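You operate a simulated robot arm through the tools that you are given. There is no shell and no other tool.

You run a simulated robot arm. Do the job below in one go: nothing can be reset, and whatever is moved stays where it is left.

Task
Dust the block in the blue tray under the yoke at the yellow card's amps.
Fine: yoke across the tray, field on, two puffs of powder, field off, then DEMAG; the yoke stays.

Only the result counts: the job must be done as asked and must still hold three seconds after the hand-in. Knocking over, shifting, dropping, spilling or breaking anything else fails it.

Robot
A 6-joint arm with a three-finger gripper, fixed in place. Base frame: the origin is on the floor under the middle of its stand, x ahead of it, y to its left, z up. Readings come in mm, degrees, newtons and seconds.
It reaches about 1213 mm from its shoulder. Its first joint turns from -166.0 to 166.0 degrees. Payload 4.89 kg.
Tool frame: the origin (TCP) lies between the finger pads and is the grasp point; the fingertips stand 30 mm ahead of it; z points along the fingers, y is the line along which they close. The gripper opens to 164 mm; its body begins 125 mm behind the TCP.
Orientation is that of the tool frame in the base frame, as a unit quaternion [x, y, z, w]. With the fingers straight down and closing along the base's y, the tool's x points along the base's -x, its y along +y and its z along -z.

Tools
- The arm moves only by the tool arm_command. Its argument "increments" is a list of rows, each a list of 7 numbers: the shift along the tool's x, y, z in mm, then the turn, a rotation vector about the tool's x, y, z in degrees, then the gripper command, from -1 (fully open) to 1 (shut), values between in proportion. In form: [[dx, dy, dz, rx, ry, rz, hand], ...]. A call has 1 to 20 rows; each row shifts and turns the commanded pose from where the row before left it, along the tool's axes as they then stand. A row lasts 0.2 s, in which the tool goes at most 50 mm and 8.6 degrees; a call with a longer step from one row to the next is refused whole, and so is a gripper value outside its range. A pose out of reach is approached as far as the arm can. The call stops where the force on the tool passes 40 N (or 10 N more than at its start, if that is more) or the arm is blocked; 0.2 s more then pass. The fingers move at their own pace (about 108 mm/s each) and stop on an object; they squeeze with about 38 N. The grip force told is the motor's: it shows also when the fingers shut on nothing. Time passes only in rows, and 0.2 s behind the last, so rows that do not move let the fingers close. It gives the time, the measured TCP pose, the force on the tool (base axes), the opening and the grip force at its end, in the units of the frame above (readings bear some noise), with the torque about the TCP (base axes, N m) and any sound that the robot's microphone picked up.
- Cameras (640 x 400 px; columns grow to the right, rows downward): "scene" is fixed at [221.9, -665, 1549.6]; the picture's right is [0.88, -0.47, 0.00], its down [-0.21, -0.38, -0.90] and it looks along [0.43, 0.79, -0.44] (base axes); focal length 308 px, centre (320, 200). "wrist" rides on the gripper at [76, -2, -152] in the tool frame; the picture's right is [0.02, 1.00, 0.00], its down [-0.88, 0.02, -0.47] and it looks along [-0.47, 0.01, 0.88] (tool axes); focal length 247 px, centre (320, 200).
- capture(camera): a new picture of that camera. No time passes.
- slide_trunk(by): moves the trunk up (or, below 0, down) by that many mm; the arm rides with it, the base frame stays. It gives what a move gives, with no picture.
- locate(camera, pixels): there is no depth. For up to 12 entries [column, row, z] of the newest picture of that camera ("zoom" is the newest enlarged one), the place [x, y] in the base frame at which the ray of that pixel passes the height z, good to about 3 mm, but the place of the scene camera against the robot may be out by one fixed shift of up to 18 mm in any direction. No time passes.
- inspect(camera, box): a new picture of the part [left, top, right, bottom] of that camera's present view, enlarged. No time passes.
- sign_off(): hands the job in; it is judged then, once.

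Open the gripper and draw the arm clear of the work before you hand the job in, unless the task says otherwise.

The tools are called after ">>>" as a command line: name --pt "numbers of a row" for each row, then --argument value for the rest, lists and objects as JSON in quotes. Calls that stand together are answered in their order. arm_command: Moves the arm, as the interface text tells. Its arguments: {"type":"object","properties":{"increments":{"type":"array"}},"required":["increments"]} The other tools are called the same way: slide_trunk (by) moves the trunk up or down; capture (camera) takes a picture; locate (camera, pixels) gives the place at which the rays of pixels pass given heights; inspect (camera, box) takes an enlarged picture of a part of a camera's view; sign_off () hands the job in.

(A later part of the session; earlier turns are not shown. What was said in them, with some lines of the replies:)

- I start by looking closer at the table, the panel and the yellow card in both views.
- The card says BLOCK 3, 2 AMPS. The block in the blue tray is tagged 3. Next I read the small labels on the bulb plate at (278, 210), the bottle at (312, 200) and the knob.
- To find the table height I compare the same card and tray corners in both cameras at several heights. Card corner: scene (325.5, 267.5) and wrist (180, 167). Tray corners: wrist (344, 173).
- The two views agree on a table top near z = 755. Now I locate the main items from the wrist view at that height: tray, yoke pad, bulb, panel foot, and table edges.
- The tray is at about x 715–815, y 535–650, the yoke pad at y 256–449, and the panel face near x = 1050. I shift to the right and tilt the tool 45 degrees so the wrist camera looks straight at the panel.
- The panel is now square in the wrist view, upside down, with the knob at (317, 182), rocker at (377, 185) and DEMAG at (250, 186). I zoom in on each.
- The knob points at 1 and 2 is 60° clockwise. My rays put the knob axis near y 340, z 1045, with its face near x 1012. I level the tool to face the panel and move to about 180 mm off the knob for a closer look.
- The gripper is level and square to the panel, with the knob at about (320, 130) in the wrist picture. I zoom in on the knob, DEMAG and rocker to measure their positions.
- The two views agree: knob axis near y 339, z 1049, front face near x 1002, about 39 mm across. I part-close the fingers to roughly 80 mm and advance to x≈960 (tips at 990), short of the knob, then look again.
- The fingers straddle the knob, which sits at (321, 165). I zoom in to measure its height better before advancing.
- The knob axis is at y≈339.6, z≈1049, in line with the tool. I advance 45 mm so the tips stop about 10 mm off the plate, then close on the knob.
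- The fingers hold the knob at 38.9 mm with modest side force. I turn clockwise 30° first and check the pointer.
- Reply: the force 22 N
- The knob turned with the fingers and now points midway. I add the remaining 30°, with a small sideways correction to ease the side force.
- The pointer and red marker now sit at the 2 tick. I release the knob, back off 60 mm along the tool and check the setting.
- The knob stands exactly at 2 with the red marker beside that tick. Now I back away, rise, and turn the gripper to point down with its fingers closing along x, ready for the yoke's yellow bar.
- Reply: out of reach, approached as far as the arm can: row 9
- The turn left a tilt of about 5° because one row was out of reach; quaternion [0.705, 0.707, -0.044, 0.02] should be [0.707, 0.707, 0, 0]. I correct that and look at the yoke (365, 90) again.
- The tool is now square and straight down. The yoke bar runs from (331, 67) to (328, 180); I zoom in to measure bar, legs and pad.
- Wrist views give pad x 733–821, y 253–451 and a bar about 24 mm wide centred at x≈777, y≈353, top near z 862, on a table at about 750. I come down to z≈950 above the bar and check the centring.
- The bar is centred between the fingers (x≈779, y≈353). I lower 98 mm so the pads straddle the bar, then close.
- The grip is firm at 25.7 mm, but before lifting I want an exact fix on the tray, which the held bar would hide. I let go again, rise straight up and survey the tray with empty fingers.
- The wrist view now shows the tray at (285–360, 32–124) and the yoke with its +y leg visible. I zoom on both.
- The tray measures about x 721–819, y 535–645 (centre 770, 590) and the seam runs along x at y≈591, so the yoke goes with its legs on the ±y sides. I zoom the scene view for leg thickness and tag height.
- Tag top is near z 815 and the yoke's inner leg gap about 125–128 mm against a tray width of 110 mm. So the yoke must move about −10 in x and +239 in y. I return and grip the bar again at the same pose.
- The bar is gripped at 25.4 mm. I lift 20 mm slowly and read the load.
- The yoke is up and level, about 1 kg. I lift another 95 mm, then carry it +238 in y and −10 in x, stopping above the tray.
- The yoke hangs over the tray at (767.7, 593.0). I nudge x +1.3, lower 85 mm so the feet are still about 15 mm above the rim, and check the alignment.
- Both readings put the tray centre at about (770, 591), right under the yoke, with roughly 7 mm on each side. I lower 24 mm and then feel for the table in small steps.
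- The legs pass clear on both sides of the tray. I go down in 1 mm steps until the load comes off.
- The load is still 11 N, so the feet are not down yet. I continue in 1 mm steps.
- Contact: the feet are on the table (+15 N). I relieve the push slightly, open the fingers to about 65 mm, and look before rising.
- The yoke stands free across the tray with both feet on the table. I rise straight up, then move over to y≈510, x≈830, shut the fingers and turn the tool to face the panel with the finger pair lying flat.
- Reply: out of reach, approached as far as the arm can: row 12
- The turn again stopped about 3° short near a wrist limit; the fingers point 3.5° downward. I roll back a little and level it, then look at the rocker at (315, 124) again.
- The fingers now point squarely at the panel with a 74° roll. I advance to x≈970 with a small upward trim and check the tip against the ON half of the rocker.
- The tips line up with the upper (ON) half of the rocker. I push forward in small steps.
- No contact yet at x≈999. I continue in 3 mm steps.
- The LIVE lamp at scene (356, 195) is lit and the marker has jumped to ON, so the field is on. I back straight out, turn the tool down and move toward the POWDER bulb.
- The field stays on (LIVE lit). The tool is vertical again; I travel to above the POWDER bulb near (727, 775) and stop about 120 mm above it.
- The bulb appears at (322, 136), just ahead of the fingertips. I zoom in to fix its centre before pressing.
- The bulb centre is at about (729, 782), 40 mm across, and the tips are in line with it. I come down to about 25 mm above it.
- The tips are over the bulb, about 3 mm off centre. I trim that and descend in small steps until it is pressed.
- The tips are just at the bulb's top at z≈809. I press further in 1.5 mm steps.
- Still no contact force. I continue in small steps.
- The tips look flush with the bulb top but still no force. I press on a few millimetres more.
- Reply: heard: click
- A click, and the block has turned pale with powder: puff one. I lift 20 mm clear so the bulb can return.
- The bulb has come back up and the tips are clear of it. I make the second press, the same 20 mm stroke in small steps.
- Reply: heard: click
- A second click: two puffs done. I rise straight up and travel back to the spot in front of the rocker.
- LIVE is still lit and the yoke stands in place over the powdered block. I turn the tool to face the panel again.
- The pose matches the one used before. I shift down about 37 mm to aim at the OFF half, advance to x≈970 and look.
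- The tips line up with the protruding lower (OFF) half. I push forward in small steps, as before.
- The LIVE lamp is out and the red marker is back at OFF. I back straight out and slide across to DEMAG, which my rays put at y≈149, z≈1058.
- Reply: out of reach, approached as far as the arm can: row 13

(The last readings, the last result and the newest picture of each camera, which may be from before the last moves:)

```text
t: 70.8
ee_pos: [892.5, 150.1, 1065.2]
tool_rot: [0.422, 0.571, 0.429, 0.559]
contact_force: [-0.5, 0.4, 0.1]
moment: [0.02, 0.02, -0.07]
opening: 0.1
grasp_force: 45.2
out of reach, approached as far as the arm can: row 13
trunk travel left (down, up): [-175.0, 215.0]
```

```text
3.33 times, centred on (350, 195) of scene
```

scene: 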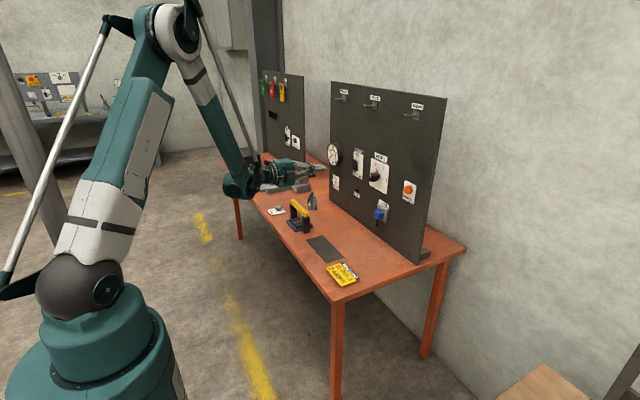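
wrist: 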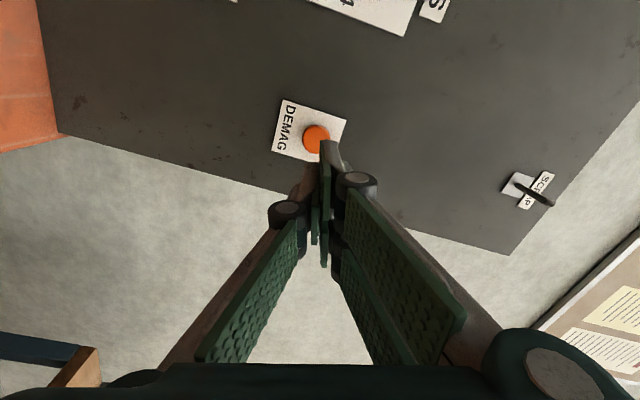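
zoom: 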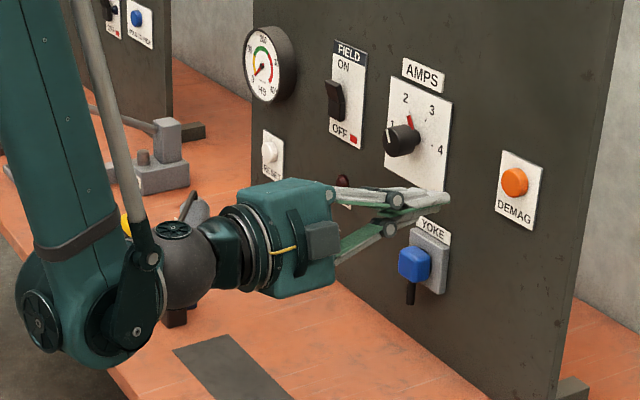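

The arm arrived close to the aim despite the reach notice. DEMAG is at (315, 139) in the wrist picture; I zoom in to line up.

>>> inspect --camera "wrist" --box '[255, 85, 375, 205]'

>>> inspect --camera "scene" --box '[375, 150, 435, 210]'

```text
3.33 times, centred on (315, 145) of wrist
```

zoom: 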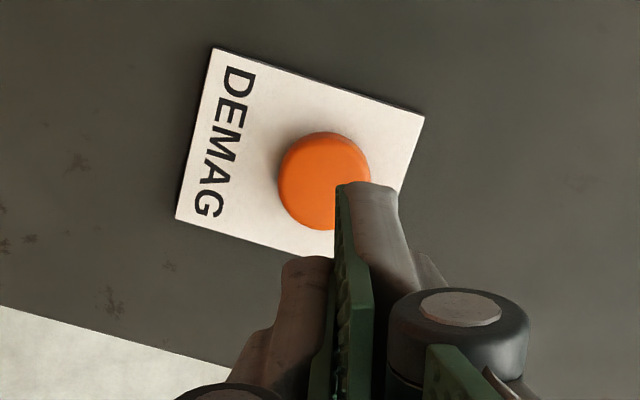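

```text
6.67 times, centred on (405, 180) of scene
```

zoom: 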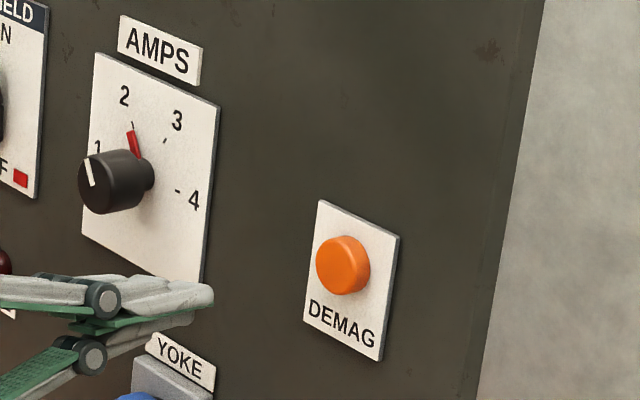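

The button centre is about 6 mm below the tool axis line. I trim that and advance 85 mm, short of contact.

>>> arm_command --pt "1 -3 25 0 0 0 1" --pt "0.5 -3.3 30 0 0 0 1" --pt "0 0 30 0 0 0 1" --pt "0 0 0 0 0 0 1"

>>> inspect --camera "wrist" --box '[255, 85, 375, 205]'

>>> inspect --camera "scene" --box '[375, 150, 435, 210]'

```text
t: 71.8
ee_pos: [977.0, 149.9, 1057.9]
tool_rot: [0.422, 0.571, 0.429, 0.559]
contact_force: [-0.2, 0.0, -0.4]
moment: [0.0, -0.05, -0.01]
opening: 0.0
grasp_force: 45.3
trunk travel left (down, up): [-175.0, 215.0]
```

```text
3.33 times, centred on (315, 145) of wrist
```

zoom: 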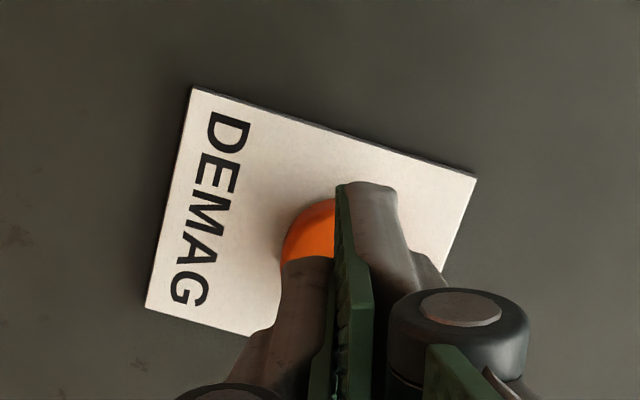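

```text
6.67 times, centred on (405, 180) of scene
```

zoom: 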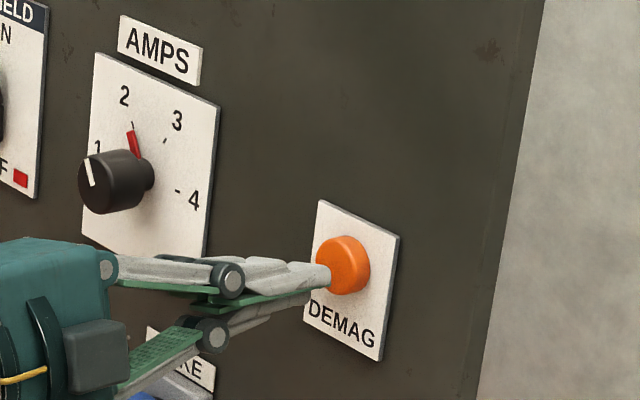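

The tips point at the DEMAG button. I push in small steps until it clicks.

>>> arm_command --pt "0 0 6 0 0 0 1" --pt "0 0 6 0 0 0 1" --pt "0 0 4 0 0 0 1" --pt "0 0 3 0 0 0 1" --pt "0 0 2 0 0 0 1" --pt "0 0 0 0 0 0 1"

>>> inspect --camera "scene" --box '[375, 150, 435, 210]'

```text
t: 73.2
ee_pos: [999.1, 151.0, 1058.0]
tool_rot: [0.422, 0.57, 0.429, 0.559]
contact_force: [-0.6, 0.2, 0.4]
moment: [-0.05, 0.04, 0.0]
opening: 0.1
grasp_force: 45.7
trunk travel left (down, up): [-175.0, 215.0]
```

```text
6.67 times, centred on (405, 180) of scene
```

zoom: 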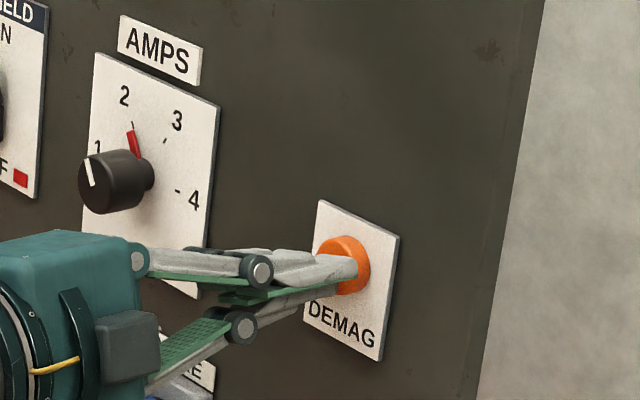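

No click yet and no force. I continue in 2 mm steps.

>>> arm_command --pt "0 0 2 0 0 0 1" --pt "0 0 2 0 0 0 1" --pt "0 0 2 0 0 0 1" --pt "0 0 0 0 0 0 1"

>>> inspect --camera "scene" --box '[375, 150, 435, 210]'

```text
t: 74.2
ee_pos: [1004.9, 152.4, 1059.0]
tool_rot: [0.422, 0.57, 0.429, 0.559]
contact_force: [-0.3, 0.3, -0.3]
moment: [-0.01, -0.01, -0.02]
opening: 0.0
grasp_force: 45.4
trunk travel left (down, up): [-175.0, 215.0]
```

```text
6.67 times, centred on (405, 180) of scene
```

zoom: 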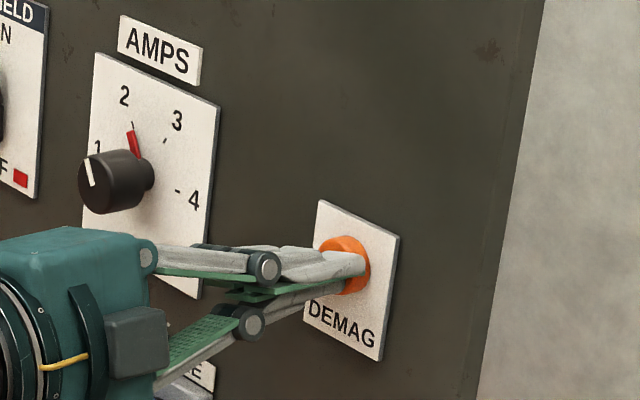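

Still nothing heard at x≈1005. I keep pushing in 1.5 mm steps.

>>> arm_command --pt "0 0 1.5 0 0 0 1" --pt "0 0 1.5 0 0 0 1" --pt "0 0 0 0 0 0 1"

>>> inspect --camera "scene" --box '[375, 150, 435, 210]'

```text
t: 75.0
ee_pos: [1008.5, 152.4, 1058.5]
tool_rot: [0.422, 0.571, 0.43, 0.559]
contact_force: [-1.4, -0.1, 0.8]
moment: [0.03, 0.0, 0.01]
opening: 6.1
grasp_force: 44.8
trunk travel left (down, up): [-175.0, 215.0]
```

```text
6.67 times, centred on (405, 180) of scene
```

zoom: 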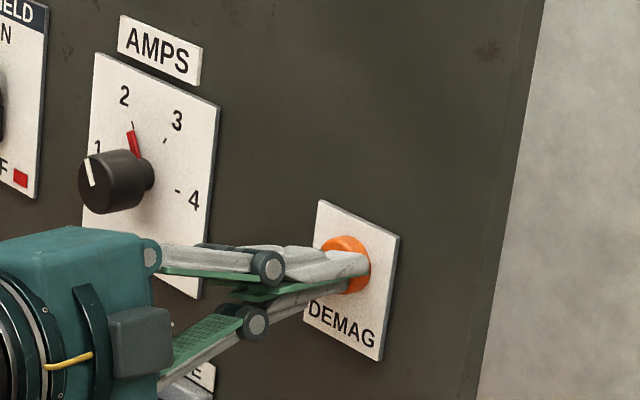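

The fingers spread to 6.1 mm, so the button is now in contact, but there is no click yet. I press on in 1 mm steps.

>>> arm_command --pt "0 0 1 0 0 0 1" --pt "0 0 1 0 0 0 1" --pt "0 0 1 0 0 0 1" --pt "0 0 0 0 0 0 1"

>>> inspect --camera "scene" --box '[375, 150, 435, 210]'

```text
t: 76.0
ee_pos: [1010.5, 152.0, 1058.9]
tool_rot: [0.421, 0.571, 0.429, 0.559]
contact_force: [-2.4, 0.7, -1.1]
moment: [-0.01, -0.02, 0.0]
opening: 6.0
grasp_force: 45.3
trunk travel left (down, up): [-175.0, 215.0]
heard: click
```

```text
6.67 times, centred on (405, 180) of scene
```

zoom: 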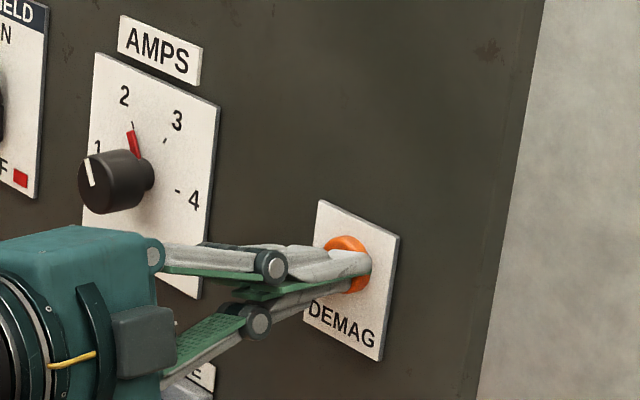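

A click: DEMAG is pressed. I back straight out, then open the gripper in free space and check everything.

>>> arm_command --pt "0 0 -5 0 0 0 1" --pt "0 0 -15 0 0 0 1" --pt "0 0 -35 0 0 0 1" --pt "0 0 -40 0 0 0 1" --pt "0 0 -40 0 0 0 1" --pt "0 0 0 0 0 0 0.5" --pt "0 0 0 0 0 0 0" --pt "0 0 0 0 0 0 -0.5" --pt "0 0 0 0 0 0 -1" --pt "0 0 0 0 0 0 -1"

>>> capture --camera "scene"

>>> inspect --camera "scene" --box '[260, 135, 440, 255]'

```text
t: 78.2
ee_pos: [883.4, 150.4, 1069.7]
tool_rot: [0.423, 0.571, 0.429, 0.558]
contact_force: [-0.2, 0.7, 0.1]
moment: [0.01, -0.03, 0.05]
opening: 164.0
grasp_force: 0.1
out of reach, approached as far as the arm can: row 5
trunk travel left (down, up): [-175.0, 215.0]
```

```text
taken
```

scene: 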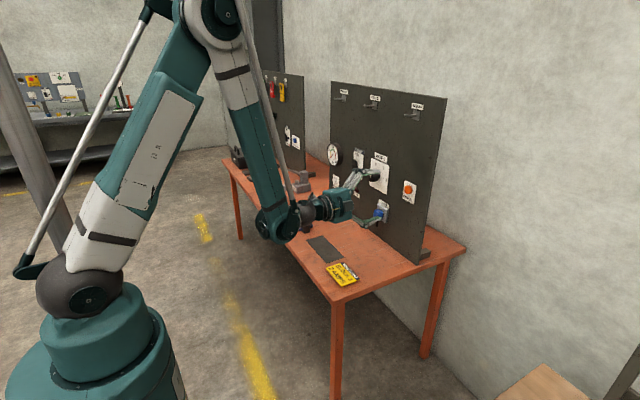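

```text
3.33 times, centred on (350, 195) of scene
```

zoom: 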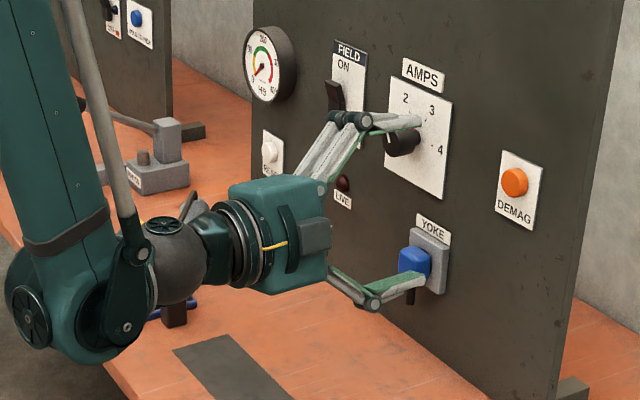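

The gripper is open and free; DEMAG has popped back. I raise the arm and turn the tool down so the yoke and panel are visible.

>>> arm_command --pt "-11 38.5 0 0 0 0 -1" --pt "-11 38.5 0 0 0 0 -1" --pt "-11 38.5 0 0 0 0 -1" --pt "0 0 0 7.21 2.07 0.13 -1" --pt "0 0 0 7.21 2.07 0.13 -1" --pt "0 0 0 7.21 2.07 0.13 -1" --pt "0 0 0 7.21 2.07 0.13 -1" --pt "0 0 0 7.21 2.07 0.13 -1" --pt "0 0 0 7.21 2.07 0.13 -1" --pt "0 0 0 7.21 2.07 0.13 -1" --pt "0 0 0 7.21 2.07 0.13 -1" --pt "0 0 0 7.21 2.07 0.13 -1" --pt "0 0 0 7.21 2.07 0.13 -1" --pt "0 0 0 7.21 2.07 0.13 -1" --pt "0 0 0 7.21 2.07 0.13 -1"

>>> capture --camera "scene"

>>> capture --camera "wrist"

```text
t: 81.4
ee_pos: [883.7, 151.1, 1192.0]
tool_rot: [0.601, 0.799, 0.004, -0.009]
contact_force: [-1.7, 0.1, 1.2]
moment: [0.0, -0.19, 0.03]
opening: 163.9
grasp_force: 0.0
trunk travel left (down, up): [-175.0, 215.0]
```

```text
taken
```

scene: 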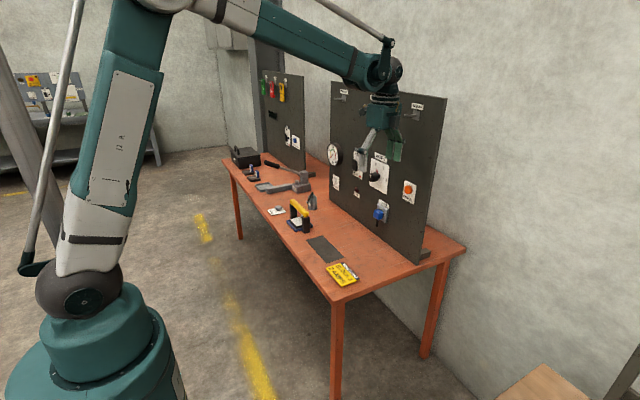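

```text
taken
```

wrist: 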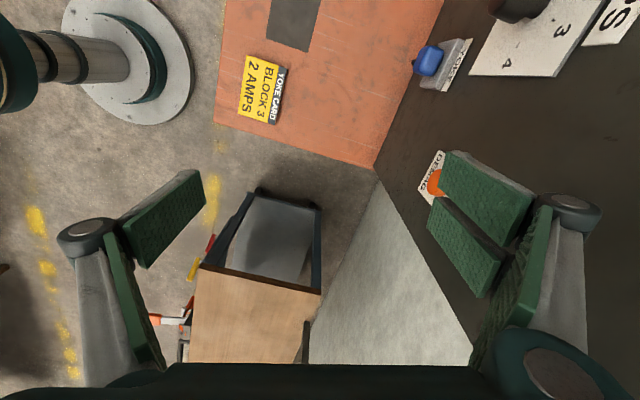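

The tool is vertical again and clear. I draw the arm back toward the robot, away from the panel, and inspect the final state.

>>> arm_command --pt "12.5 -43 0 0 0 0 -1" --pt "12.5 -43 0 0 0 0 -1" --pt "12.5 -43 0 0 0 0 -1" --pt "12.5 -43 0 0 0 0 -1" --pt "12.5 -43 0 0 0 0 -1" --pt "0 0 0 0 0 0 -1"

>>> inspect --camera "scene" --box '[280, 190, 330, 240]'

>>> inspect --camera "scene" --box '[315, 130, 425, 230]'

>>> inspect --camera "scene" --box '[220, 130, 380, 300]'

```text
t: 82.8
ee_pos: [657.9, 151.2, 1193.8]
tool_rot: [0.601, 0.799, 0.005, -0.008]
contact_force: [-1.0, 0.4, 0.3]
moment: [0.04, -0.11, -0.01]
opening: 164.0
grasp_force: 0.0
trunk travel left (down, up): [-175.0, 215.0]
```

```text
8.00 times, centred on (305, 215) of scene
```

zoom: 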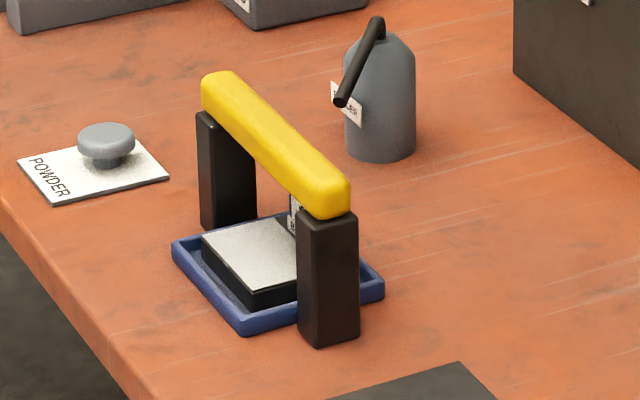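

```text
4.00 times, centred on (370, 180) of scene
```

zoom: 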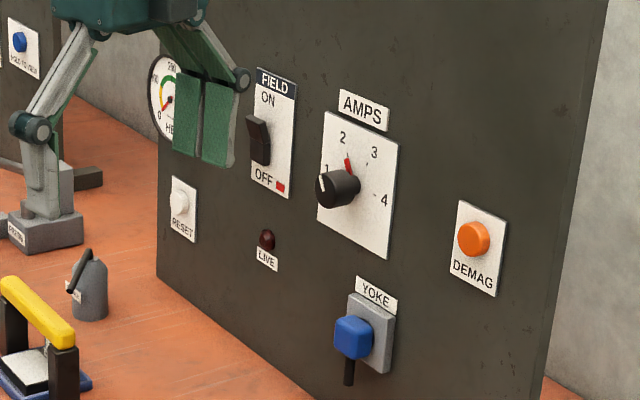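

```text
2.35 times, centred on (300, 215) of scene
```

zoom: 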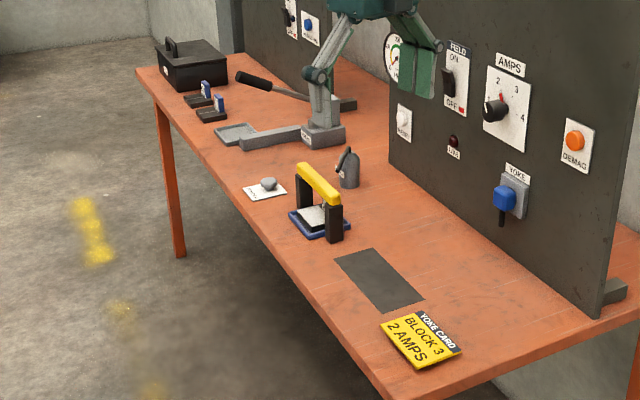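

The final state looks right:
- The yoke stands across the tray and the block is powdered.
- AMPS is at 2, FIELD shows OFF and the LIVE lamp is dark.
- DEMAG was pressed with a click.
- The gripper is open and clear of the work, and nothing else has moved.

I hand the job in.

>>> sign_off

```text
The job is handed in.
```

I finished the job and handed it in. Block 3 in the blue tray is dusted, with the yoke across the tray at the yellow card's 2 amps.

- **Amps:** the knob was turned from 1 to 2 before the field went on.
- **Yoke:** it stands across the tray with a leg on each side, roughly 7 mm clear of the rim.
- **Field on:** the LIVE lamp lit and the marker moved to ON.
- **Powder:** I pressed the POWDER bulb twice, with a click each time. The block turned pale after the first press.
- **Field off:** the LIVE lamp went out and the marker moved back to OFF.
- **DEMAG:** it was pressed once after the field was off, with a click.

The last pictures show nothing else shifted. The gripper is open and drawn back from the work.
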